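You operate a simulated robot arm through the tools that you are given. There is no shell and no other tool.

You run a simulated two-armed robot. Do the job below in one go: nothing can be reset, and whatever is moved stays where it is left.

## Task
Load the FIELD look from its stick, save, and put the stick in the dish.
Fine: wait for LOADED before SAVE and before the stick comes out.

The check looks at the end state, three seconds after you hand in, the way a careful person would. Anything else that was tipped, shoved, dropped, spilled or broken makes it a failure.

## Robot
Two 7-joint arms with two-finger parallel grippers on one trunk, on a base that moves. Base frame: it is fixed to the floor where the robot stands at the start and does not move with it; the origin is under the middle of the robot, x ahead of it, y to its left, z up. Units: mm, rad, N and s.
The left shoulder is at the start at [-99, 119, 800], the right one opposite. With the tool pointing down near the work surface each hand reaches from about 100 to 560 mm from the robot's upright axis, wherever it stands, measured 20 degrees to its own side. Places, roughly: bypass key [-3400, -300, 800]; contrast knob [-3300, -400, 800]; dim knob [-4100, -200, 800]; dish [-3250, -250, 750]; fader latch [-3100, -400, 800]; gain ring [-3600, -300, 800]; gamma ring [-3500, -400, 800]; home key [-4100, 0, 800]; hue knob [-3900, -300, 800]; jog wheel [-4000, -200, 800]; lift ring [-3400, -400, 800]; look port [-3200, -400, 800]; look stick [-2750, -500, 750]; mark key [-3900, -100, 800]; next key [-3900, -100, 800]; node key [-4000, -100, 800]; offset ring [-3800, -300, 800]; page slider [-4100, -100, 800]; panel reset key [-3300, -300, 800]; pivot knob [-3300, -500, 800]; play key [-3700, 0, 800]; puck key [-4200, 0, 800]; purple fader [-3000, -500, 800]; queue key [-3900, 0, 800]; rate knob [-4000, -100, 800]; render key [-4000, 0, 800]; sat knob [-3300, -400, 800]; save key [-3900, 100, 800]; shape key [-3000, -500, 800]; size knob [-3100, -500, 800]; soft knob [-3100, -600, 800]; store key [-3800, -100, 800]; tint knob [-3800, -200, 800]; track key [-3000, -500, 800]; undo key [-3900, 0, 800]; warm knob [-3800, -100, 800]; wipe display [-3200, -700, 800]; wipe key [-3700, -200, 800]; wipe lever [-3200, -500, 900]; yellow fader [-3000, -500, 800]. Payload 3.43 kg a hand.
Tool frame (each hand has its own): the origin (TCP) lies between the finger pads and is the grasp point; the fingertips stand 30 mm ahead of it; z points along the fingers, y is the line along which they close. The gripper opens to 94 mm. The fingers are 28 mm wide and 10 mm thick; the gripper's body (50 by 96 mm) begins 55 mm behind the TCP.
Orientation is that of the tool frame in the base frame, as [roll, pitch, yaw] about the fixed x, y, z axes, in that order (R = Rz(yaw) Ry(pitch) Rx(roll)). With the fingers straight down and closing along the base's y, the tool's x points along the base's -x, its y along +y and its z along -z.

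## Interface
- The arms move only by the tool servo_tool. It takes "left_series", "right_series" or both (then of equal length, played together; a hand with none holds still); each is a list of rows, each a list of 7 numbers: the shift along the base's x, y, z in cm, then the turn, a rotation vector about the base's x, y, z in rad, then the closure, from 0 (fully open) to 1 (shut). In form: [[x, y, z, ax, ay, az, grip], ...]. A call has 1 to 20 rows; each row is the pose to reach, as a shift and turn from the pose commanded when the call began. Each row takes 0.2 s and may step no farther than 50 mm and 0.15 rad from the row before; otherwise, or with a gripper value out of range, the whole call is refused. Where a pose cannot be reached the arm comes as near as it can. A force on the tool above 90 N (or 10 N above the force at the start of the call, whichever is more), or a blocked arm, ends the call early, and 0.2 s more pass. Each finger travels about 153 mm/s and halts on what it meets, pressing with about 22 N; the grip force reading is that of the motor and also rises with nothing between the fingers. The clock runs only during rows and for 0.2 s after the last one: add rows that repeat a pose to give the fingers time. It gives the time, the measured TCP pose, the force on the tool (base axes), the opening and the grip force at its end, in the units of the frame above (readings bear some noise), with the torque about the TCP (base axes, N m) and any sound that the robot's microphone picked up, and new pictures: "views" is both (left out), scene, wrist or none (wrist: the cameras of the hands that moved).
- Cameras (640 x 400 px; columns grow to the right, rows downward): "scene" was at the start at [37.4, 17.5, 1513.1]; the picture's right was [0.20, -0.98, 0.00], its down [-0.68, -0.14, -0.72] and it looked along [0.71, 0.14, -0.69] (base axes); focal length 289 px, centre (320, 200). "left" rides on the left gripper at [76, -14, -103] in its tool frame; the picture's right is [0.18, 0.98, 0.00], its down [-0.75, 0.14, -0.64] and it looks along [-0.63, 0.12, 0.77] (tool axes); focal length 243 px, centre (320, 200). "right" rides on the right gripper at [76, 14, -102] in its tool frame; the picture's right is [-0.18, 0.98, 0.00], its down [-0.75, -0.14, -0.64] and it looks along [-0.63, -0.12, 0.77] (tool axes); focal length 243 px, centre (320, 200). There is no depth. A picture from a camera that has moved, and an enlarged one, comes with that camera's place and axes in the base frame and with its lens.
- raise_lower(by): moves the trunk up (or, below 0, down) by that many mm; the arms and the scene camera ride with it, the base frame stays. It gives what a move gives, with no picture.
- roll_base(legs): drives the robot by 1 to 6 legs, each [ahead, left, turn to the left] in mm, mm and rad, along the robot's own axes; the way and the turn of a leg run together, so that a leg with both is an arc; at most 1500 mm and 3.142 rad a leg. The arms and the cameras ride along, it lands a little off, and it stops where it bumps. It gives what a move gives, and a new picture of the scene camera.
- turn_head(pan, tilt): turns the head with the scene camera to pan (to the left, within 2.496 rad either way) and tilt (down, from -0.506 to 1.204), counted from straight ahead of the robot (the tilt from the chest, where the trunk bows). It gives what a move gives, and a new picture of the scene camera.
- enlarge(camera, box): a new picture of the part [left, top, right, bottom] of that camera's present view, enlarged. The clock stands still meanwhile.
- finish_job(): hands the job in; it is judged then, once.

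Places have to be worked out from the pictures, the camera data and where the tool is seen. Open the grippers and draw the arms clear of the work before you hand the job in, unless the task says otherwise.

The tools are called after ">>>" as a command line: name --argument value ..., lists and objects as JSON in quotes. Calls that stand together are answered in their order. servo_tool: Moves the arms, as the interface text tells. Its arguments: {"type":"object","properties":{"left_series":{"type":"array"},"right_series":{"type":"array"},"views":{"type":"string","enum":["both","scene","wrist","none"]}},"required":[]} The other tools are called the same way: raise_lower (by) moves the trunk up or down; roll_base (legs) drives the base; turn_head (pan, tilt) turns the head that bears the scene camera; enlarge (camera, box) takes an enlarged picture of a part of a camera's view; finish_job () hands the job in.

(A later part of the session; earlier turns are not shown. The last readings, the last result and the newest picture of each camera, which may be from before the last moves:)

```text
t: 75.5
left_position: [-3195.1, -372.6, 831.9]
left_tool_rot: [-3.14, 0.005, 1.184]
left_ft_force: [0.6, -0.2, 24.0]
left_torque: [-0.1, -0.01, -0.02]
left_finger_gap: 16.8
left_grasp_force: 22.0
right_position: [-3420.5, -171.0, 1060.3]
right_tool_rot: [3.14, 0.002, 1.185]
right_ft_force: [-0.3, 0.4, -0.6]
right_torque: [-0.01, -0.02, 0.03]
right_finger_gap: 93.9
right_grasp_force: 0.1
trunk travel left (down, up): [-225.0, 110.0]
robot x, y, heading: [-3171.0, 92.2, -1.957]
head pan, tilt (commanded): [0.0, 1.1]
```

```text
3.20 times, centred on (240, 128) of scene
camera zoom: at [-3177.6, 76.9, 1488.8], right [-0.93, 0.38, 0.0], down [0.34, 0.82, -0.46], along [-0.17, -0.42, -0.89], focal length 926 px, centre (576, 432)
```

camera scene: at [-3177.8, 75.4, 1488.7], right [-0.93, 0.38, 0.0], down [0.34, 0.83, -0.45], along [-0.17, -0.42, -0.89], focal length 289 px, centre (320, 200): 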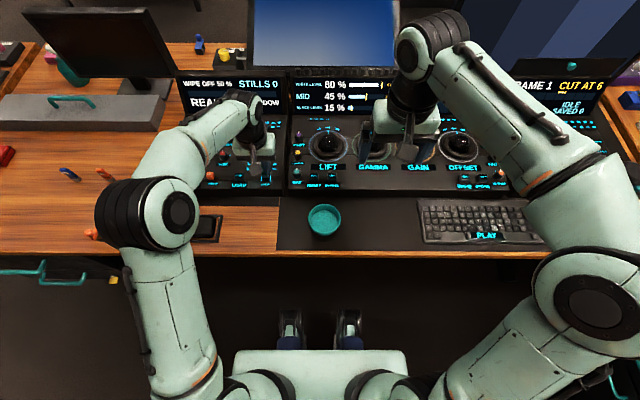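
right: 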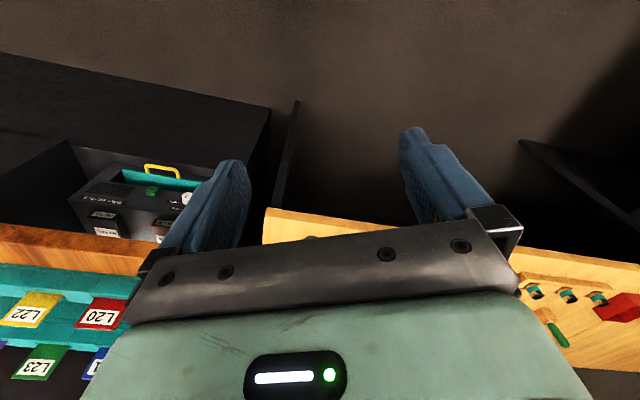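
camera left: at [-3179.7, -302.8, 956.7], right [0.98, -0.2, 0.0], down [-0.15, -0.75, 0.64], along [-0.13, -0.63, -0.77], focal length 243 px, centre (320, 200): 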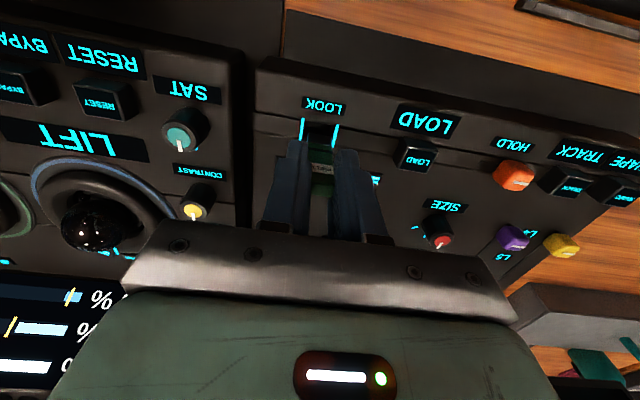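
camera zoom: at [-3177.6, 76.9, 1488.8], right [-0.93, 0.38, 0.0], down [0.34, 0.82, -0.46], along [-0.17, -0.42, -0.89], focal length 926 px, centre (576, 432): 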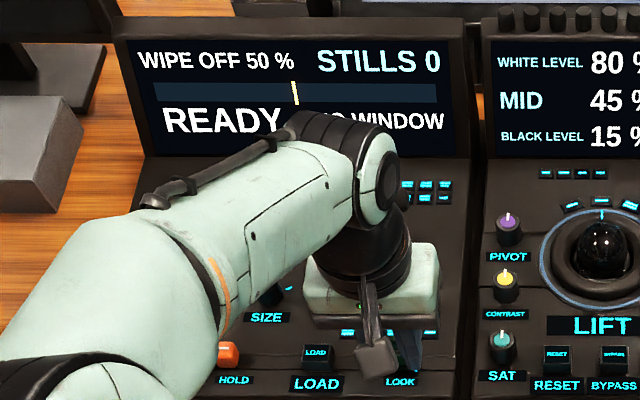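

The stick is firmly seated (24 N at the stop). I release it, raise the hand straight up, and read the displays.

>>> servo_tool --left_series '[[0, 0, 0.1, 0, 0, 0, 0.8], [0, 0, 0.2, 0, 0, 0, 0.6], [0, 0, 0.2, 0, 0, 0, 0.55], [0, 0, 2.0, 0, 0, 0, 0.55], [0, 0, 5.0, 0, 0, 0, 0.55], [0, 0, 8.0, 0, 0, 0, 0.55], [0, 0, 11.0, 0, 0, 0, 0.55], [0, 0, 14.0, 0, 0, 0, 0.55], [0, 0, 14.0, 0, 0, 0, 0.55]]' --views "both"

>>> enlarge --camera "left" --box '[220, 40, 420, 165]'

>>> enlarge --camera "scene" --box '[170, 60, 640, 200]'

```text
t: 77.5
left_position: [-3193.4, -371.3, 970.1]
left_tool_rot: [-3.142, -0.002, 1.182]
left_ft_force: [-0.2, -0.2, 0.1]
left_torque: [0.0, -0.01, 0.03]
left_finger_gap: 42.3
left_grasp_force: 0.0
right_position: [-3421.1, -173.3, 1059.7]
right_tool_rot: [3.141, 0.0, 1.184]
right_ft_force: [0.1, 0.7, -0.6]
right_torque: [0.01, 0.01, 0.02]
right_finger_gap: 94.0
right_grasp_force: 0.1
trunk travel left (down, up): [-225.0, 110.0]
robot x, y, heading: [-3168.8, 91.2, -1.957]
head pan, tilt (commanded): [0.0, 1.1]
camera scene: at [-3177.8, 75.0, 1488.6], right [-0.93, 0.38, 0.0], down [0.34, 0.83, -0.45], along [-0.17, -0.42, -0.89], focal length 289 px, centre (320, 200)
camera left: at [-3176.7, -296.6, 1073.4], right [0.98, -0.2, 0.0], down [-0.15, -0.75, 0.64], along [-0.13, -0.63, -0.77], focal length 243 px, centre (320, 200)
```

scene: 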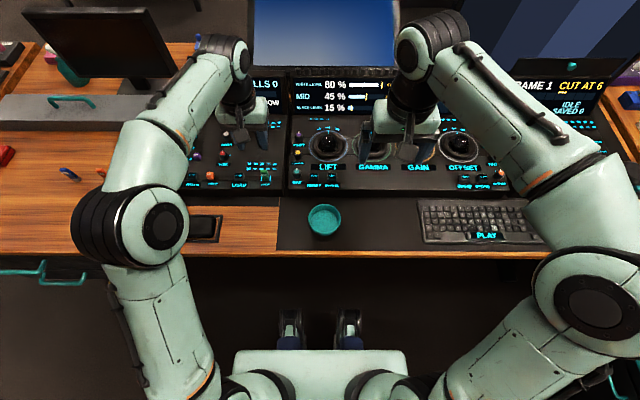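
left: 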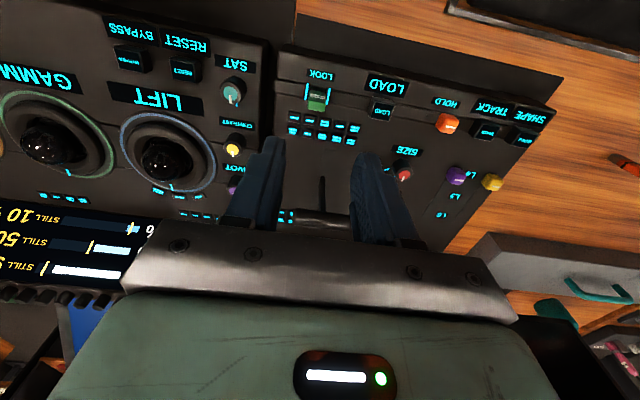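

```text
3.20 times, centred on (320, 102) of left
camera zoom: at [-3176.7, -296.6, 1073.4], right [0.98, -0.2, 0.0], down [-0.15, -0.75, 0.64], along [-0.13, -0.63, -0.77], focal length 776 px, centre (320, 512)
```

zoom: 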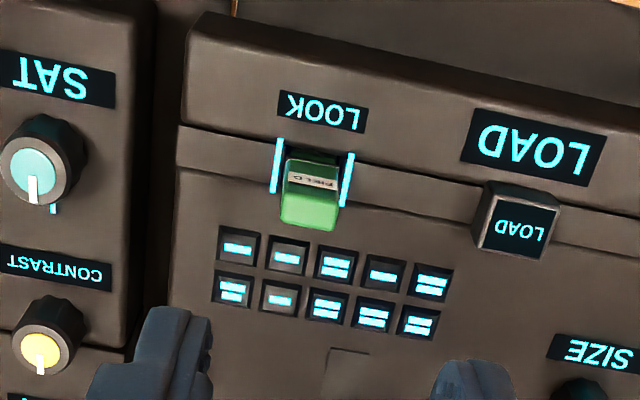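

```text
1.36 times, centred on (405, 130) of scene
camera zoom: at [-3177.8, 75.0, 1488.6], right [-0.93, 0.38, 0.0], down [0.34, 0.83, -0.45], along [-0.17, -0.42, -0.89], focal length 394 px, centre (204, 295)
```

zoom: 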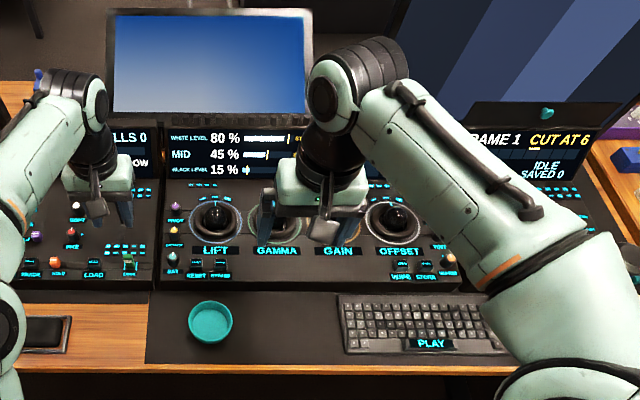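

The stick stands seated in the port; the third screen shows IDLE / SAVED 0, the first screen is hidden by the left arm. I move the left hand over the LOAD key (about 72 mm to the left), closing the fingers, still high up, and read the first screen.

>>> servo_tool --left_series '[[2.0, -0.9, 0, 0, 0, 0, 0.7], [4.0, -1.8, 0, 0, 0, 0, 0.9], [6.4, -2.75, 0, 0, 0, 0, 1.0], [6.4, -2.75, 0, 0, 0, 0, 1.0]]' --views "both"

>>> enlarge --camera "scene" --box '[150, 60, 300, 200]'

>>> enlarge --camera "left" --box '[220, 40, 420, 165]'

```text
t: 78.5
left_position: [-3128.8, -401.0, 971.9]
left_tool_rot: [3.141, 0.0, 1.185]
left_ft_force: [0.8, 0.3, 0.0]
left_torque: [0.02, -0.02, 0.03]
left_finger_gap: 0.0
left_grasp_force: 22.4
right_position: [-3421.5, -171.3, 1060.1]
right_tool_rot: [3.141, 0.0, 1.186]
right_ft_force: [-0.4, 0.0, -0.3]
right_torque: [0.0, -0.01, -0.01]
right_finger_gap: 94.2
right_grasp_force: 0.1
trunk travel left (down, up): [-225.0, 110.0]
robot x, y, heading: [-3166.2, 91.2, -1.955]
head pan, tilt (commanded): [0.0, 1.1]
camera scene: at [-3178.1, 75.2, 1488.6], right [-0.93, 0.38, 0.0], down [0.34, 0.83, -0.45], along [-0.17, -0.42, -0.89], focal length 289 px, centre (320, 200)
camera left: at [-3113.7, -323.3, 1074.8], right [0.98, -0.2, 0.0], down [-0.15, -0.75, 0.64], along [-0.13, -0.63, -0.77], focal length 243 px, centre (320, 200)
```

scene: 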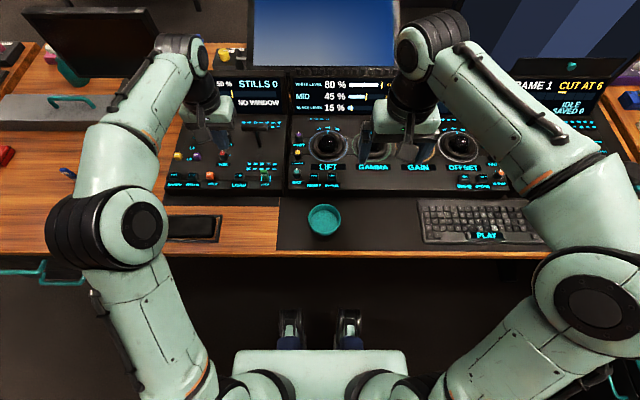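
left: 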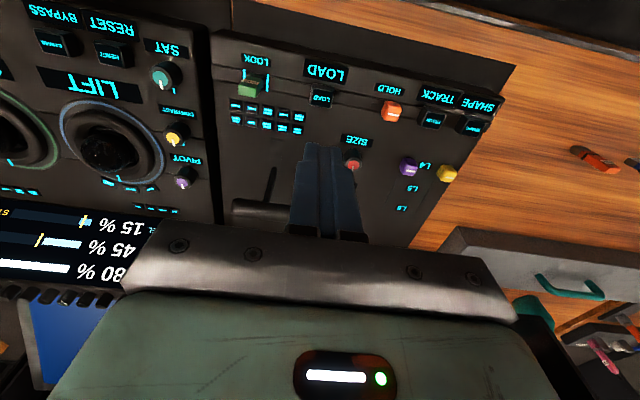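

```text
2.86 times, centred on (225, 130) of scene
camera zoom: at [-3178.1, 75.2, 1488.6], right [-0.93, 0.38, 0.0], down [0.34, 0.83, -0.45], along [-0.17, -0.42, -0.89], focal length 827 px, centre (591, 400)
```

zoom: 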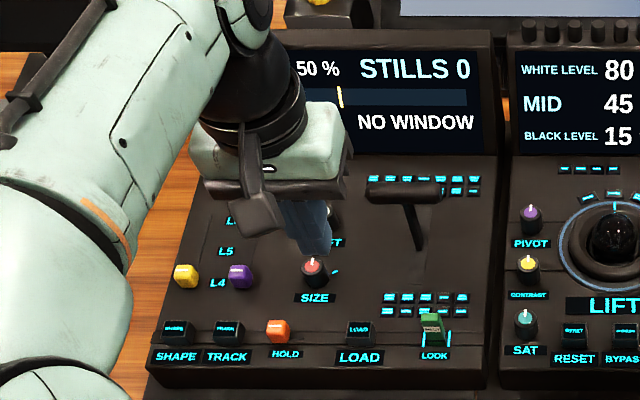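

```text
3.20 times, centred on (320, 102) of left
camera zoom: at [-3113.7, -323.3, 1074.8], right [0.98, -0.2, 0.0], down [-0.15, -0.75, 0.64], along [-0.13, -0.63, -0.77], focal length 776 px, centre (320, 512)
```

zoom: 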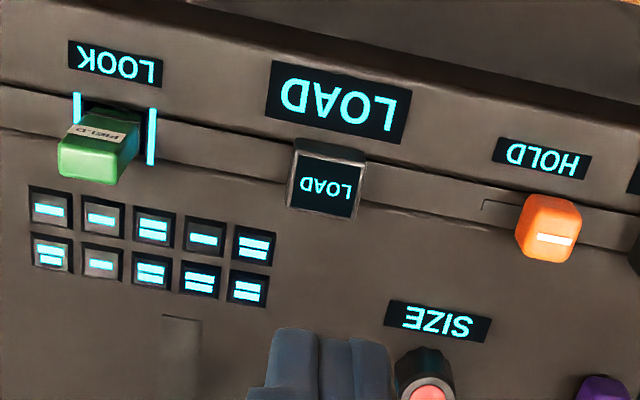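

LOAD key centre is at about 5 mm behind and 3 mm left of the TCP. Before pressing, I draw the left hand back toward the robot to read the whole first screen.

>>> servo_tool --left_series '[[1.2, 3.0, 0, 0, 0, 0, 1.0], [2.4, 6.0, 0, 0, 0, 0, 1.0], [3.6, 9.0, 0, 0, 0, 0, 1.0], [4.8, 12.0, 0, 0, 0, 0, 1.0], [6.0, 15.0, 0, 0, 0, 0, 1.0]]' --views "scene"

>>> enlarge --camera "scene" --box '[150, 60, 320, 200]'

>>> enlarge --camera "scene" --box '[440, 40, 640, 200]'

```text
t: 79.7
left_position: [-3068.3, -249.0, 969.9]
left_tool_rot: [-3.141, 0.003, 1.184]
left_ft_force: [-0.4, 0.0, 1.0]
left_torque: [-0.03, 0.01, 0.01]
left_finger_gap: 0.0
left_grasp_force: 21.8
right_position: [-3419.5, -171.7, 1060.1]
right_tool_rot: [-3.141, -0.001, 1.186]
right_ft_force: [0.6, 0.0, 0.1]
right_torque: [-0.02, 0.0, 0.0]
right_finger_gap: 94.2
right_grasp_force: 0.2
trunk travel left (down, up): [-225.0, 110.0]
robot x, y, heading: [-3165.7, 89.9, -1.956]
head pan, tilt (commanded): [0.0, 1.1]
camera scene: at [-3177.3, 75.9, 1488.6], right [-0.93, 0.38, 0.0], down [0.34, 0.83, -0.45], along [-0.17, -0.42, -0.89], focal length 289 px, centre (320, 200)
```

scene: 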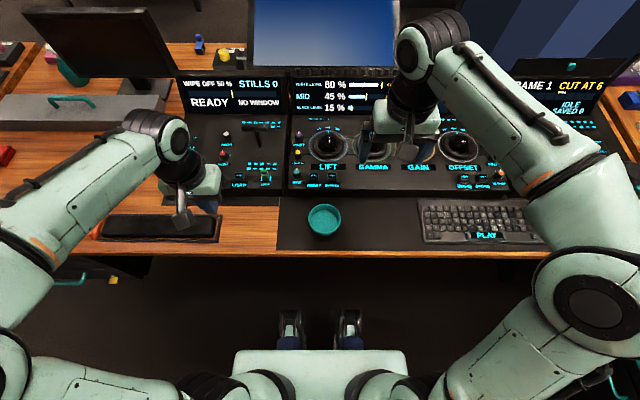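

```text
2.86 times, centred on (235, 130) of scene
camera zoom: at [-3177.3, 75.9, 1488.6], right [-0.93, 0.38, 0.0], down [0.34, 0.83, -0.45], along [-0.17, -0.42, -0.89], focal length 827 px, centre (563, 400)
```

zoom: 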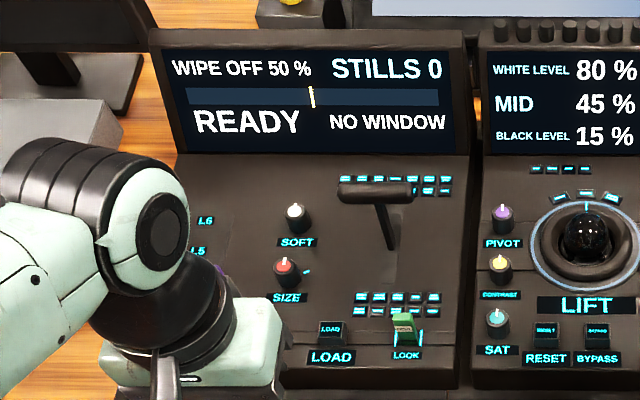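

```text
2.50 times, centred on (540, 120) of scene
camera zoom: at [-3177.3, 75.9, 1488.6], right [-0.93, 0.38, 0.0], down [0.34, 0.83, -0.45], along [-0.17, -0.42, -0.89], focal length 723 px, centre (-230, 400)
```

zoom: 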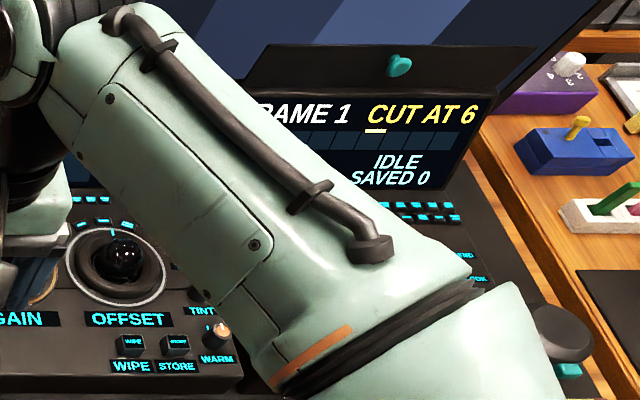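

Still READY, so LOAD has to be pressed. I bring the closed left fingers back over the LOAD key and down to about 8 mm above it.

>>> servo_tool --left_series '[[-1.5, -4.0, 0, 0, 0, 0, 1.0], [-3.0, -8.0, 0, 0, 0, 0, 1.0], [-4.5, -12.0, 0, 0, 0, 0, 1.0], [-5.86, -15.49, 0, 0, 0, 0, 1.0], [-5.86, -15.49, -3.0, 0, 0, 0, 1.0], [-5.86, -15.49, -6.0, 0, 0, 0, 1.0], [-5.86, -15.49, -9.0, 0, 0, 0, 1.0], [-5.86, -15.49, -11.5, 0, 0, 0, 1.0], [-5.86, -15.49, -13.1, 0, 0, 0, 1.0], [-5.86, -15.49, -13.1, 0, 0, 0, 1.0]]' --views "none"

>>> enlarge --camera "left" --box '[220, 60, 420, 185]'

>>> enlarge --camera "scene" --box '[190, 120, 300, 200]'

```text
t: 81.9
left_position: [-3129.7, -404.4, 837.4]
left_tool_rot: [-3.14, 0.001, 1.186]
left_ft_force: [0.4, 0.4, -0.3]
left_torque: [-0.02, 0.0, 0.0]
left_finger_gap: 0.0
left_grasp_force: 21.7
right_position: [-3419.9, -171.1, 1061.0]
right_tool_rot: [-3.141, -0.001, 1.187]
right_ft_force: [0.1, -0.7, 0.2]
right_torque: [-0.02, 0.01, -0.01]
right_finger_gap: 94.3
right_grasp_force: 0.1
trunk travel left (down, up): [-225.0, 110.0]
robot x, y, heading: [-3171.4, 95.8, -1.957]
head pan, tilt (commanded): [0.0, 1.1]
```

```text
3.20 times, centred on (320, 122) of left
camera zoom: at [-3112.7, -328.5, 940.6], right [0.98, -0.2, 0.0], down [-0.15, -0.75, 0.64], along [-0.13, -0.63, -0.77], focal length 776 px, centre (320, 448)
```

zoom: 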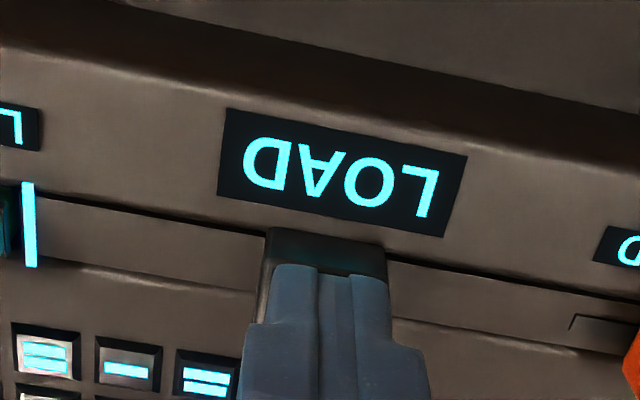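

```text
5.00 times, centred on (245, 160) of scene
camera zoom: at [-3177.8, 75.2, 1488.6], right [-0.93, 0.38, 0.0], down [0.34, 0.83, -0.45], along [-0.17, -0.42, -0.89], focal length 1446 px, centre (695, 400)
```

zoom: 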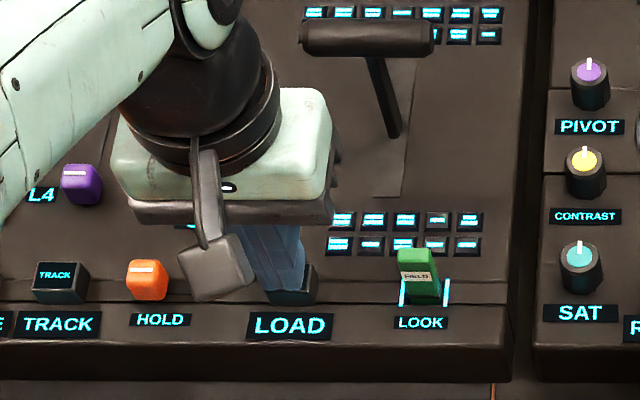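

The fingers are centred over the LOAD key, about 7 mm above it. I press down gradually about 2.5 mm past contact and read the force.

>>> servo_tool --left_series '[[0, 0, -0.3, 0, 0, 0, 1.0], [0, 0, -0.5, 0, 0, 0, 1.0], [0, 0, -0.7, 0, 0, 0, 1.0], [0, 0, -0.8, 0, 0, 0, 1.0], [0, 0, -0.9, 0, 0, 0, 1.0]]' --views "none"

>>> enlarge --camera "scene" --box '[170, 60, 310, 200]'

```text
t: 83.1
left_position: [-3129.4, -405.2, 828.9]
left_tool_rot: [-3.141, -0.001, 1.184]
left_ft_force: [0.2, -0.9, 3.3]
left_torque: [-0.03, 0.04, -0.01]
left_finger_gap: 0.0
left_grasp_force: 22.1
right_position: [-3420.4, -171.6, 1061.1]
right_tool_rot: [-3.141, 0.0, 1.185]
right_ft_force: [0.6, 0.4, 0.9]
right_torque: [0.01, 0.0, 0.01]
right_finger_gap: 94.3
right_grasp_force: 0.0
trunk travel left (down, up): [-225.0, 110.0]
robot x, y, heading: [-3172.0, 94.7, -1.959]
head pan, tilt (commanded): [0.0, 1.1]
heard: click
```

```text
2.86 times, centred on (240, 130) of scene
camera zoom: at [-3177.9, 75.2, 1488.7], right [-0.93, 0.38, 0.0], down [0.34, 0.83, -0.45], along [-0.17, -0.42, -0.89], focal length 827 px, centre (549, 400)
```

zoom: 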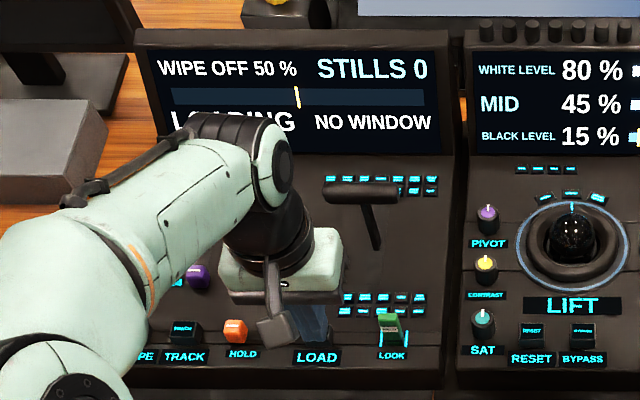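

A click was heard and the screen changed to LOADING. I lift off and draw the left hand back to watch for LOADED.

>>> servo_tool --left_series '[[0, 0, 1.0, 0, 0, 0, 1.0], [0, 0, 4.0, 0, 0, 0, 1.0], [0, 0, 8.0, 0, 0, 0, 1.0], [0, 0, 12.0, 0, 0, 0, 1.0], [1.5, 4.0, 14.0, 0, 0, 0, 1.0], [3.0, 8.0, 14.0, 0, 0, 0, 1.0], [4.5, 12.0, 14.0, 0, 0, 0, 1.0], [5.9, 15.5, 14.0, 0, 0, 0, 1.0], [5.9, 15.5, 14.0, 0, 0, 0, 1.0]]' --views "none"

>>> enlarge --camera "scene" --box '[170, 60, 310, 200]'

```text
t: 85.1
left_position: [-3070.3, -249.9, 968.8]
left_tool_rot: [-3.142, 0.0, 1.184]
left_ft_force: [0.0, 0.2, -0.4]
left_torque: [-0.02, -0.01, -0.03]
left_finger_gap: 0.3
left_grasp_force: 22.1
right_position: [-3420.1, -171.8, 1060.9]
right_tool_rot: [-3.141, 0.001, 1.184]
right_ft_force: [-0.3, 0.0, -0.4]
right_torque: [-0.04, 0.01, -0.02]
right_finger_gap: 94.0
right_grasp_force: 0.1
trunk travel left (down, up): [-225.0, 110.0]
robot x, y, heading: [-3164.7, 91.8, -1.959]
head pan, tilt (commanded): [0.0, 1.1]
```

```text
2.86 times, centred on (240, 130) of scene
camera zoom: at [-3178.1, 74.6, 1488.6], right [-0.93, 0.38, 0.0], down [0.34, 0.83, -0.45], along [-0.17, -0.42, -0.89], focal length 827 px, centre (549, 400)
```

zoom: 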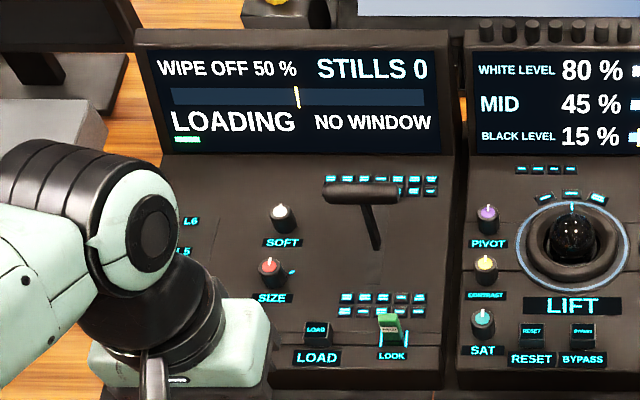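

LOADING shows with a short progress bar. While it runs I look to the right for the SAVE key.

>>> turn_head --pan -0.75 --tilt 0.85

>>> enlarge --camera "scene" --box '[260, 100, 520, 300]'

```text
t: 86.2
left_position: [-3069.8, -250.0, 970.8]
left_tool_rot: [3.141, 0.001, 1.185]
left_ft_force: [0.1, -0.4, 0.1]
left_torque: [0.0, -0.05, -0.01]
left_finger_gap: 0.0
left_grasp_force: 21.8
right_position: [-3419.5, -171.5, 1061.8]
right_tool_rot: [-3.141, 0.0, 1.186]
right_ft_force: [0.1, -0.5, -0.4]
right_torque: [-0.04, 0.0, 0.0]
right_finger_gap: 94.0
right_grasp_force: 0.1
trunk travel left (down, up): [-225.0, 110.0]
robot x, y, heading: [-3171.4, 91.5, -1.958]
head pan, tilt (commanded): [-0.75, 0.85]
camera scene: at [-3224.9, 100.7, 1506.3], right [-0.42, 0.91, 0.0], down [0.68, 0.32, -0.66], along [-0.6, -0.28, -0.75], focal length 289 px, centre (320, 200)
```

scene: 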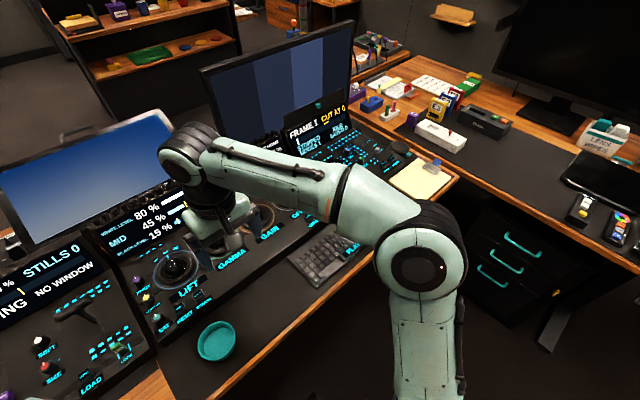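

```text
2.00 times, centred on (390, 200) of scene
camera zoom: at [-3224.9, 100.7, 1506.3], right [-0.42, 0.91, 0.0], down [0.68, 0.32, -0.66], along [-0.6, -0.28, -0.75], focal length 579 px, centre (180, 200)
```

zoom: 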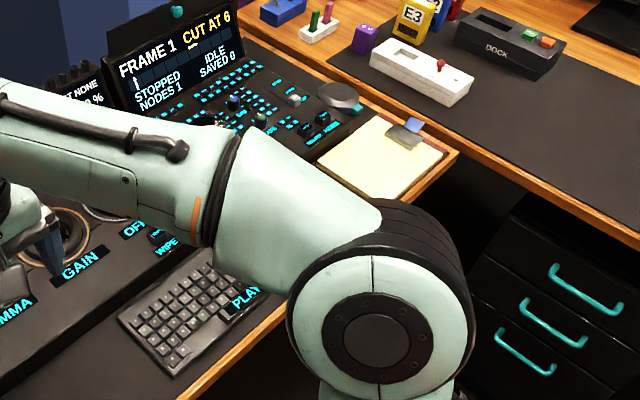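

The third panel is partly hidden by the right arm. I look back at the first screen and wait for LOADED.

>>> turn_head --pan 0.0 --tilt 1.0

>>> servo_tool --left_series '[[0, 0, 0, 0, 0, 0, 1.0], [0, 0, 0, 0, 0, 0, 1.0], [0, 0, 0, 0, 0, 0, 1.0], [0, 0, 0, 0, 0, 0, 1.0], [0, 0, 0, 0, 0, 0, 1.0], [0, 0, 0, 0, 0, 0, 1.0], [0, 0, 0, 0, 0, 0, 1.0], [0, 0, 0, 0, 0, 0, 1.0], [0, 0, 0, 0, 0, 0, 1.0], [0, 0, 0, 0, 0, 0, 1.0], [0, 0, 0, 0, 0, 0, 1.0], [0, 0, 0, 0, 0, 0, 1.0], [0, 0, 0, 0, 0, 0, 1.0], [0, 0, 0, 0, 0, 0, 1.0], [0, 0, 0, 0, 0, 0, 1.0], [0, 0, 0, 0, 0, 0, 1.0], [0, 0, 0, 0, 0, 0, 1.0], [0, 0, 0, 0, 0, 0, 1.0], [0, 0, 0, 0, 0, 0, 1.0], [0, 0, 0, 0, 0, 0, 1.0]]' --views "scene"

>>> enlarge --camera "scene" --box '[170, 80, 310, 220]'

```text
t: 87.3
left_position: [-3068.8, -250.0, 969.5]
left_tool_rot: [-3.14, 0.0, 1.183]
left_ft_force: [0.1, -0.4, -0.6]
left_torque: [0.01, -0.04, -0.02]
left_finger_gap: 0.1
left_grasp_force: 22.0
right_position: [-3420.5, -170.9, 1060.6]
right_tool_rot: [3.14, 0.001, 1.186]
right_ft_force: [0.3, 0.5, -0.3]
right_torque: [-0.01, 0.02, -0.01]
right_finger_gap: 93.8
right_grasp_force: 0.1
trunk travel left (down, up): [-225.0, 110.0]
robot x, y, heading: [-3170.9, 94.6, -1.955]
head pan, tilt (commanded): [0.0, 1.0]
camera scene: at [-3180.3, 69.1, 1495.3], right [-0.93, 0.38, 0.0], down [0.32, 0.78, -0.54], along [-0.2, -0.5, -0.84], focal length 289 px, centre (320, 200)
```

scene: 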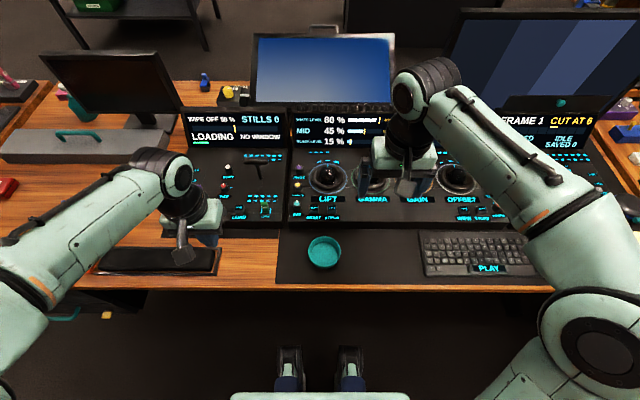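

```text
t: 91.5
left_position: [-3069.0, -249.7, 970.4]
left_tool_rot: [3.141, -0.001, 1.185]
left_ft_force: [1.2, -0.3, 1.0]
left_torque: [0.03, 0.0, 0.01]
left_finger_gap: 0.0
left_grasp_force: 22.4
right_position: [-3420.2, -170.8, 1061.4]
right_tool_rot: [-3.141, 0.001, 1.184]
right_ft_force: [-0.7, -0.2, -0.4]
right_torque: [-0.01, 0.03, -0.01]
right_finger_gap: 93.9
right_grasp_force: 0.1
trunk travel left (down, up): [-225.0, 110.0]
robot x, y, heading: [-3167.5, 92.4, -1.949]
head pan, tilt (commanded): [0.0, 1.0]
camera scene: at [-3180.2, 69.1, 1495.3], right [-0.93, 0.38, 0.0], down [0.32, 0.78, -0.54], along [-0.2, -0.5, -0.84], focal length 289 px, centre (320, 200)
```

scene: 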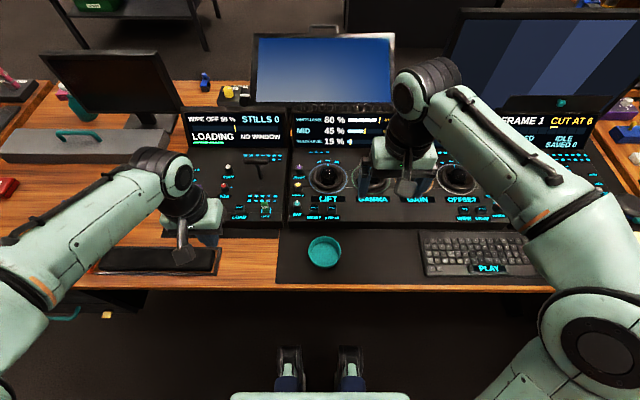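

```text
2.86 times, centred on (240, 150) of scene
camera zoom: at [-3180.2, 69.1, 1495.3], right [-0.93, 0.38, 0.0], down [0.32, 0.78, -0.54], along [-0.2, -0.5, -0.84], focal length 827 px, centre (549, 343)
```

zoom: 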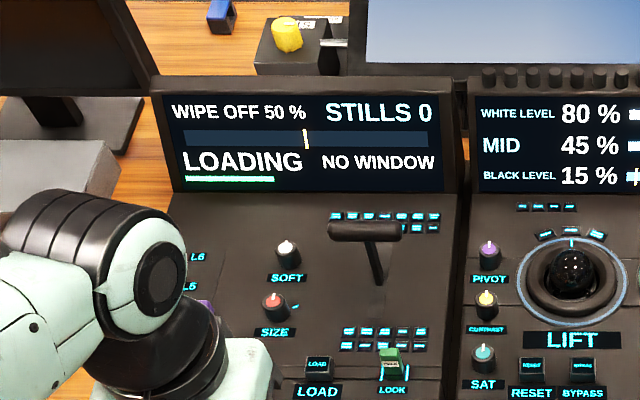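

The bar is advancing (about 90 px). I hold on for another 4 s.

>>> servo_tool --left_series '[[0, 0, 0, 0, 0, 0, 1.0], [0, 0, 0, 0, 0, 0, 1.0], [0, 0, 0, 0, 0, 0, 1.0], [0, 0, 0, 0, 0, 0, 1.0], [0, 0, 0, 0, 0, 0, 1.0], [0, 0, 0, 0, 0, 0, 1.0], [0, 0, 0, 0, 0, 0, 1.0], [0, 0, 0, 0, 0, 0, 1.0], [0, 0, 0, 0, 0, 0, 1.0], [0, 0, 0, 0, 0, 0, 1.0], [0, 0, 0, 0, 0, 0, 1.0], [0, 0, 0, 0, 0, 0, 1.0], [0, 0, 0, 0, 0, 0, 1.0], [0, 0, 0, 0, 0, 0, 1.0], [0, 0, 0, 0, 0, 0, 1.0], [0, 0, 0, 0, 0, 0, 1.0], [0, 0, 0, 0, 0, 0, 1.0], [0, 0, 0, 0, 0, 0, 1.0], [0, 0, 0, 0, 0, 0, 1.0], [0, 0, 0, 0, 0, 0, 1.0]]' --views "none"

>>> enlarge --camera "scene" --box '[170, 80, 310, 220]'

```text
t: 95.7
left_position: [-3069.4, -249.5, 970.2]
left_tool_rot: [3.141, 0.0, 1.186]
left_ft_force: [-0.8, 0.3, -0.1]
left_torque: [0.04, -0.01, -0.02]
left_finger_gap: 0.0
left_grasp_force: 21.7
right_position: [-3420.3, -170.7, 1061.1]
right_tool_rot: [3.14, 0.0, 1.186]
right_ft_force: [0.5, 0.3, 0.6]
right_torque: [0.0, 0.04, 0.01]
right_finger_gap: 94.2
right_grasp_force: 0.2
trunk travel left (down, up): [-225.0, 110.0]
robot x, y, heading: [-3170.8, 96.4, -1.957]
head pan, tilt (commanded): [0.0, 1.0]
```

```text
2.86 times, centred on (240, 150) of scene
camera zoom: at [-3180.2, 69.1, 1495.3], right [-0.93, 0.38, 0.0], down [0.32, 0.78, -0.54], along [-0.2, -0.5, -0.84], focal length 827 px, centre (549, 343)
```

zoom: 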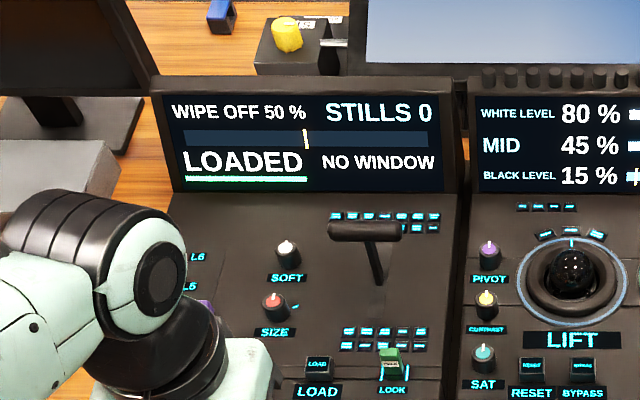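

LOADED is displayed. Now SAVE: I drive right along the desk, 400 mm first, then look for the key.

>>> roll_base --legs '[[0, -400, 0]]'

>>> turn_head --pan -0.5 --tilt 1.0

```text
t: 99.8
left_position: [-3441.9, -98.5, 970.8]
left_tool_rot: [-3.14, -0.001, 1.188]
left_ft_force: [0.9, -0.3, -0.4]
left_torque: [0.04, 0.01, -0.01]
left_finger_gap: 0.0
left_grasp_force: 22.4
right_position: [-3794.1, -21.3, 1060.2]
right_tool_rot: [3.141, -0.001, 1.189]
right_ft_force: [-0.2, 0.1, -0.4]
right_torque: [-0.01, 0.01, -0.03]
right_finger_gap: 94.3
right_grasp_force: 0.0
trunk travel left (down, up): [-225.0, 110.0]
robot x, y, heading: [-3544.0, 244.8, -1.956]
head pan, tilt (commanded): [0.0, 1.0]
camera scene: at [-3554.4, 220.4, 1495.3], right [-0.93, 0.37, 0.0], down [0.31, 0.78, -0.54], along [-0.2, -0.5, -0.84], focal length 289 px, centre (320, 200)
```

scene: 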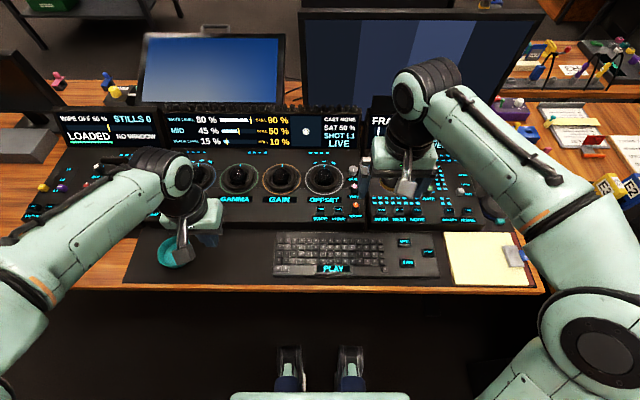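

```text
t: 100.7
left_position: [-3441.6, -97.5, 969.5]
left_tool_rot: [-3.141, -0.001, 1.188]
left_ft_force: [0.0, -0.1, -0.7]
left_torque: [0.01, -0.03, 0.0]
left_finger_gap: 0.0
left_grasp_force: 22.0
right_position: [-3793.4, -21.8, 1060.2]
right_tool_rot: [-3.14, 0.001, 1.188]
right_ft_force: [-1.1, -0.5, 0.3]
right_torque: [-0.03, -0.01, -0.01]
right_finger_gap: 94.4
right_grasp_force: 0.2
trunk travel left (down, up): [-225.0, 110.0]
robot x, y, heading: [-3548.2, 244.0, -1.958]
head pan, tilt (commanded): [-0.499, 1.0]
camera scene: at [-3582.0, 240.6, 1495.3], right [-0.64, 0.77, 0.0], down [0.65, 0.54, -0.54], along [-0.42, -0.34, -0.84], focal length 289 px, centre (320, 200)
```

scene: 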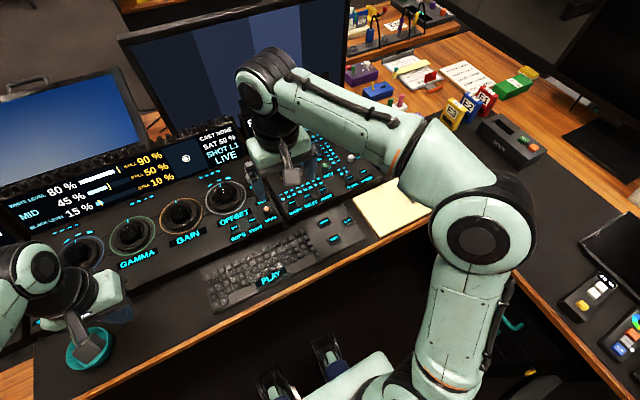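

I enlarge the keyboard and third-panel region to find SAVE.

>>> enlarge --camera "scene" --box '[230, 130, 390, 260]'

>>> enlarge --camera "scene" --box '[290, 130, 370, 190]'

>>> enlarge --camera "right" --box '[0, 0, 640, 400]'

```text
3.08 times, centred on (310, 195) of scene
camera zoom: at [-3582.0, 240.6, 1495.3], right [-0.64, 0.77, 0.0], down [0.65, 0.54, -0.54], along [-0.42, -0.34, -0.84], focal length 890 px, centre (351, 215)
```

zoom: 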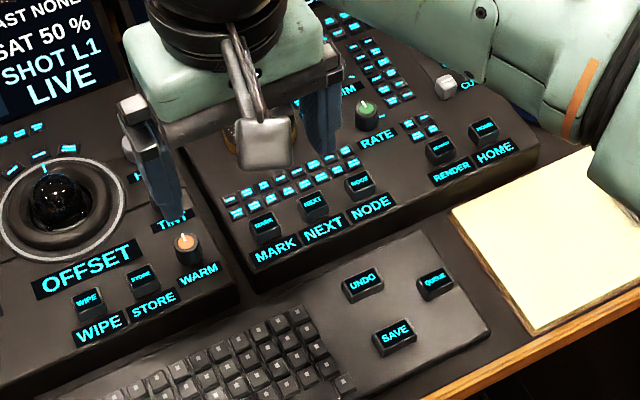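

```text
6.67 times, centred on (330, 160) of scene
camera zoom: at [-3582.0, 240.6, 1495.3], right [-0.64, 0.77, 0.0], down [0.65, 0.54, -0.54], along [-0.42, -0.34, -0.84], focal length 1929 px, centre (253, 467)
```

zoom: 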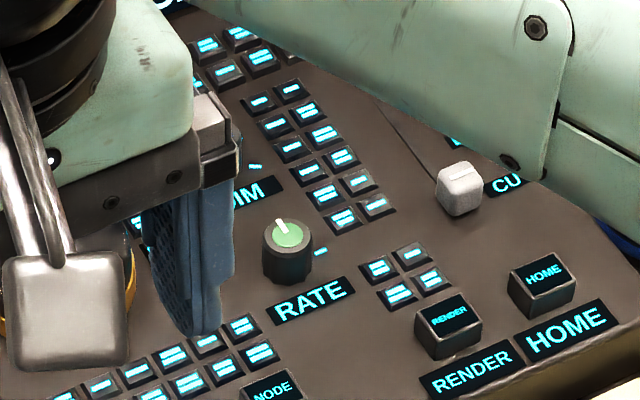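

```text
1.00 times, centred on (320, 200) of right (not enlarged: the box is as wide or as high as the picture)
camera zoom: at [-3752.2, 44.1, 1162.6], right [0.84, -0.54, 0.0], down [-0.41, -0.65, 0.64], along [-0.34, -0.54, -0.77], focal length 243 px, centre (320, 200)
```

zoom: 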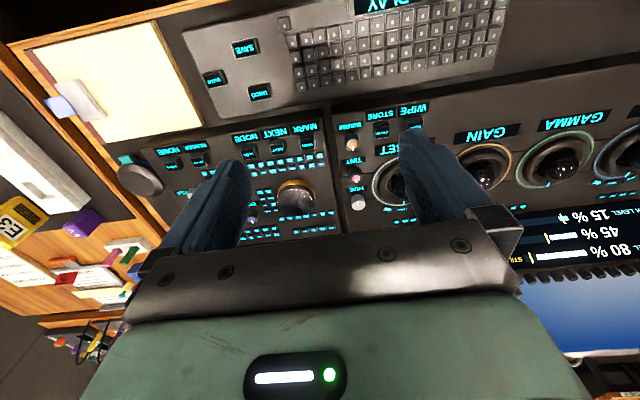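

SAVE is on the keyboard's right-hand plate; two views agree on about [-3867,57.6,775]. It is within the right hand's reach: I close the right fingers, move over it and descend to about 20 mm above.

>>> servo_tool --right_series '[[-1.5, 1.6, 0, 0, 0, 0, 0.4], [-3.0, 3.2, 0, 0, 0, 0, 0.7], [-4.5, 4.8, 0, 0, 0, 0, 1.0], [-6.0, 6.4, -1.0, 0, 0, 0, 1.0], [-7.38, 7.88, -3.0, 0, 0, 0, 1.0], [-7.38, 7.88, -6.0, 0, 0, 0, 1.0], [-7.38, 7.88, -9.0, 0, 0, 0, 1.0], [-7.38, 7.88, -12.0, 0, 0, 0, 1.0], [-7.38, 7.88, -15.0, 0, 0, 0, 1.0], [-7.38, 7.88, -18.0, 0, 0, 0, 1.0], [-7.38, 7.88, -21.0, 0, 0, 0, 1.0], [-7.38, 7.88, -23.5, 0, 0, 0, 1.0], [-7.38, 7.88, -23.5, 0, 0, 0, 1.0]]' --views "both"

>>> enlarge --camera "right" --box '[220, 40, 420, 165]'

>>> enlarge --camera "scene" --box '[270, 190, 390, 280]'

```text
t: 103.5
left_position: [-3442.7, -97.6, 968.9]
left_tool_rot: [-3.141, 0.0, 1.188]
left_ft_force: [-0.5, -1.0, -0.8]
left_torque: [-0.01, 0.03, -0.04]
left_finger_gap: 0.0
left_grasp_force: 22.1
right_position: [-3868.0, 57.4, 825.0]
right_tool_rot: [3.141, 0.0, 1.186]
right_ft_force: [-0.1, 0.2, 0.6]
right_torque: [-0.06, -0.01, 0.01]
right_finger_gap: 0.2
right_grasp_force: 21.4
trunk travel left (down, up): [-225.0, 110.0]
robot x, y, heading: [-3544.4, 243.1, -1.949]
head pan, tilt (commanded): [-0.499, 1.0]
camera scene: at [-3581.9, 240.8, 1495.3], right [-0.64, 0.77, 0.0], down [0.65, 0.54, -0.54], along [-0.42, -0.34, -0.84], focal length 289 px, centre (320, 200)
camera right: at [-3825.8, 123.6, 926.8], right [0.84, -0.54, 0.0], down [-0.41, -0.65, 0.64], along [-0.35, -0.54, -0.77], focal length 243 px, centre (320, 200)
```

scene: 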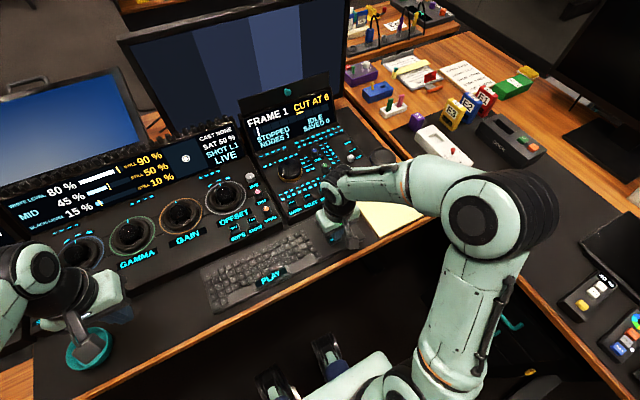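
right: 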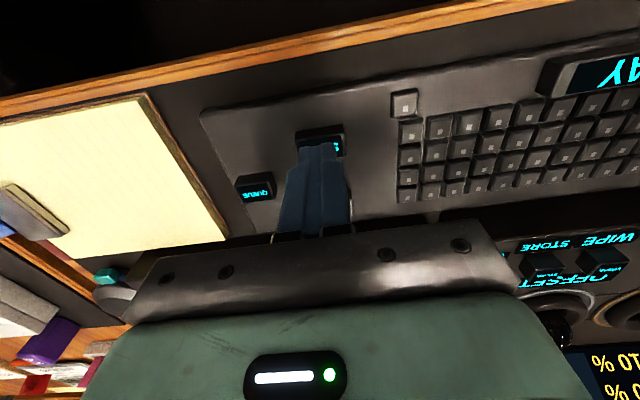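

```text
3.20 times, centred on (320, 102) of right
camera zoom: at [-3825.8, 123.6, 926.8], right [0.84, -0.54, 0.0], down [-0.41, -0.65, 0.64], along [-0.35, -0.54, -0.77], focal length 776 px, centre (320, 512)
```

zoom: 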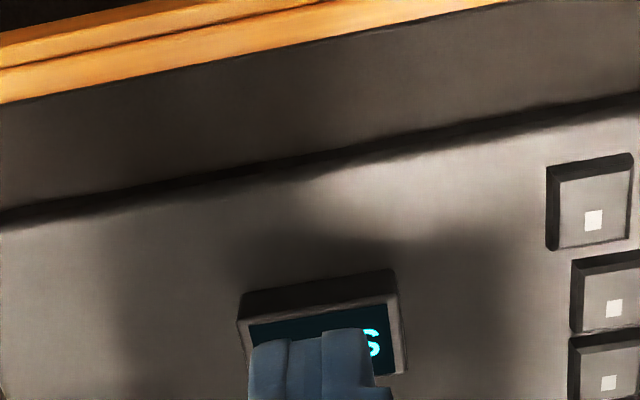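

```text
4.44 times, centred on (330, 235) of scene
camera zoom: at [-3581.9, 240.8, 1495.3], right [-0.64, 0.77, 0.0], down [0.65, 0.54, -0.54], along [-0.42, -0.34, -0.84], focal length 1286 px, centre (276, 44)
```

zoom: 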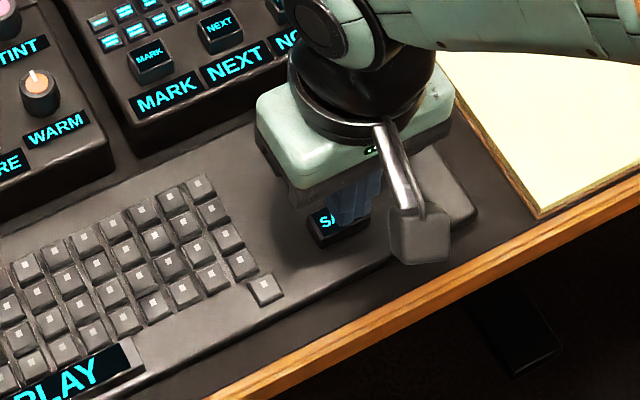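

The fingers are above SAVE, with the key's top about 20 mm below the tips. I centre 2.5 mm further back and lower in shrinking steps, checking force.

>>> servo_tool --right_series '[[-0.1, -0.25, -0.4, 0, 0, 0, 1.0], [-0.1, -0.25, -0.8, 0, 0, 0, 1.0], [-0.1, -0.25, -1.2, 0, 0, 0, 1.0], [-0.1, -0.25, -1.5, 0, 0, 0, 1.0], [-0.1, -0.25, -1.7, 0, 0, 0, 1.0], [-0.1, -0.25, -1.8, 0, 0, 0, 1.0]]' --views "none"

>>> enlarge --camera "right" --box '[220, 80, 420, 205]'

>>> enlarge --camera "scene" --box '[230, 70, 350, 160]'

```text
t: 104.9
left_position: [-3441.4, -98.9, 970.0]
left_tool_rot: [3.141, -0.001, 1.188]
left_ft_force: [1.1, 0.3, 0.6]
left_torque: [0.03, 0.0, -0.05]
left_finger_gap: 0.1
left_grasp_force: 21.9
right_position: [-3867.1, 55.3, 806.8]
right_tool_rot: [-3.14, -0.001, 1.187]
right_ft_force: [0.0, 0.1, -0.3]
right_torque: [0.0, 0.05, -0.01]
right_finger_gap: 0.0
right_grasp_force: 22.4
trunk travel left (down, up): [-225.0, 110.0]
robot x, y, heading: [-3542.8, 246.1, -1.956]
head pan, tilt (commanded): [-0.499, 1.0]
```

```text
3.20 times, centred on (320, 142) of right
camera zoom: at [-3826.8, 120.6, 909.4], right [0.84, -0.54, 0.0], down [-0.41, -0.65, 0.64], along [-0.34, -0.54, -0.77], focal length 776 px, centre (320, 384)
```

zoom: 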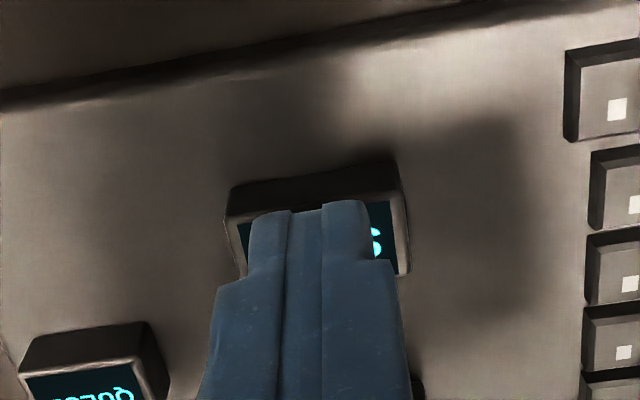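

```text
4.44 times, centred on (290, 115) of scene
camera zoom: at [-3582.0, 240.7, 1495.3], right [-0.64, 0.77, 0.0], down [0.65, 0.54, -0.54], along [-0.42, -0.34, -0.84], focal length 1286 px, centre (453, 578)
```

zoom: 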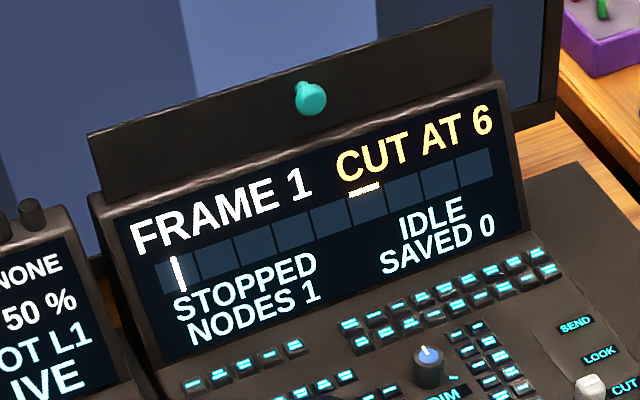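

No contact yet; tips near 777. "SAVED 0" is visible. I press on in 1 mm steps.

>>> servo_tool --right_series '[[0, 0, -0.1, 0, 0, 0, 1.0], [0, 0, -0.2, 0, 0, 0, 1.0], [0, 0, -0.3, 0, 0, 0, 1.0], [0, 0, -0.4, 0, 0, 0, 1.0]]' --views "none"

>>> enlarge --camera "scene" --box '[230, 70, 350, 160]'

```text
t: 105.9
left_position: [-3442.4, -97.7, 968.9]
left_tool_rot: [-3.14, 0.0, 1.188]
left_ft_force: [0.4, 0.7, 0.4]
left_torque: [0.04, 0.0, -0.02]
left_finger_gap: 0.0
left_grasp_force: 22.5
right_position: [-3867.7, 56.3, 803.7]
right_tool_rot: [3.141, -0.001, 1.189]
right_ft_force: [-0.4, -0.3, -0.2]
right_torque: [-0.03, 0.05, 0.0]
right_finger_gap: 0.0
right_grasp_force: 21.6
trunk travel left (down, up): [-225.0, 110.0]
robot x, y, heading: [-3543.1, 245.4, -1.953]
head pan, tilt (commanded): [-0.499, 1.0]
```

```text
4.44 times, centred on (290, 115) of scene
camera zoom: at [-3582.0, 240.7, 1495.3], right [-0.64, 0.77, 0.0], down [0.65, 0.54, -0.54], along [-0.42, -0.34, -0.84], focal length 1286 px, centre (453, 578)
```

zoom: 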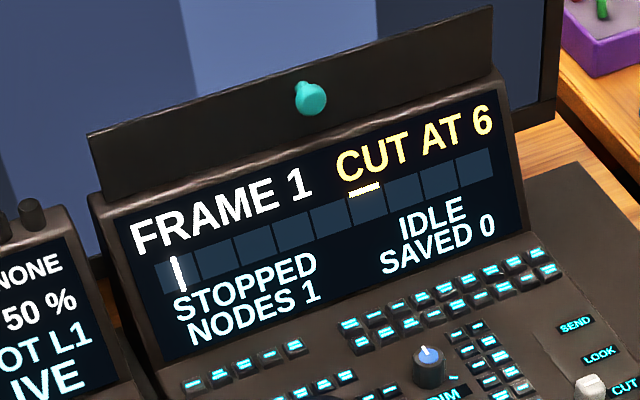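

Still no contact at 773. I continue in 1 mm steps.

>>> servo_tool --right_series '[[0, 0, -0.1, 0, 0, 0, 1.0], [0, 0, -0.2, 0, 0, 0, 1.0], [0, 0, -0.3, 0, 0, 0, 1.0], [0, 0, -0.4, 0, 0, 0, 1.0]]' --views "none"

>>> enlarge --camera "scene" --box '[230, 70, 350, 160]'

>>> enlarge --camera "right" --box '[220, 80, 420, 205]'

```text
t: 106.9
left_position: [-3442.0, -98.1, 970.3]
left_tool_rot: [3.141, -0.001, 1.189]
left_ft_force: [0.3, 0.0, -0.2]
left_torque: [-0.01, -0.02, 0.01]
left_finger_gap: 0.0
left_grasp_force: 22.2
right_position: [-3867.3, 55.1, 798.7]
right_tool_rot: [-3.141, 0.001, 1.19]
right_ft_force: [0.0, -0.7, 1.6]
right_torque: [-0.02, 0.01, 0.01]
right_finger_gap: 0.1
right_grasp_force: 22.3
trunk travel left (down, up): [-225.0, 110.0]
robot x, y, heading: [-3546.2, 243.1, -1.951]
head pan, tilt (commanded): [-0.499, 1.0]
```

```text
4.44 times, centred on (290, 115) of scene
camera zoom: at [-3582.0, 240.6, 1495.3], right [-0.64, 0.77, 0.0], down [0.65, 0.54, -0.54], along [-0.42, -0.34, -0.84], focal length 1286 px, centre (453, 578)
```

zoom: 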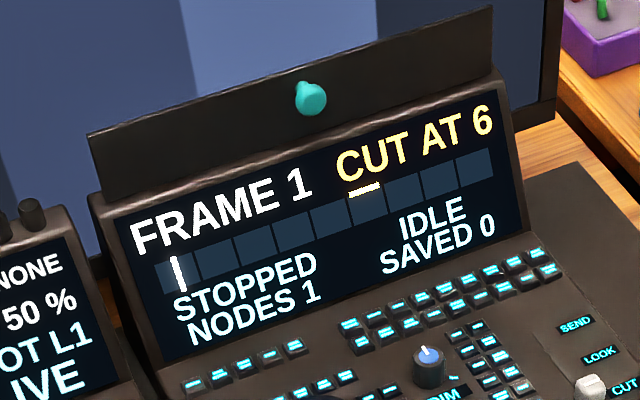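

```text
3.20 times, centred on (320, 142) of right
camera zoom: at [-3827.1, 120.3, 901.9], right [0.84, -0.54, 0.0], down [-0.41, -0.65, 0.64], along [-0.35, -0.54, -0.77], focal length 776 px, centre (320, 384)
```

zoom: 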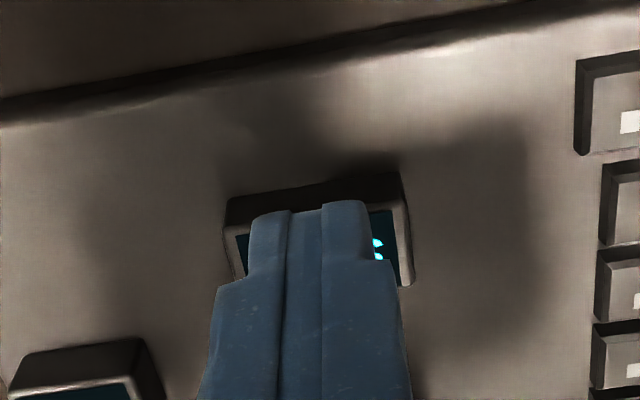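

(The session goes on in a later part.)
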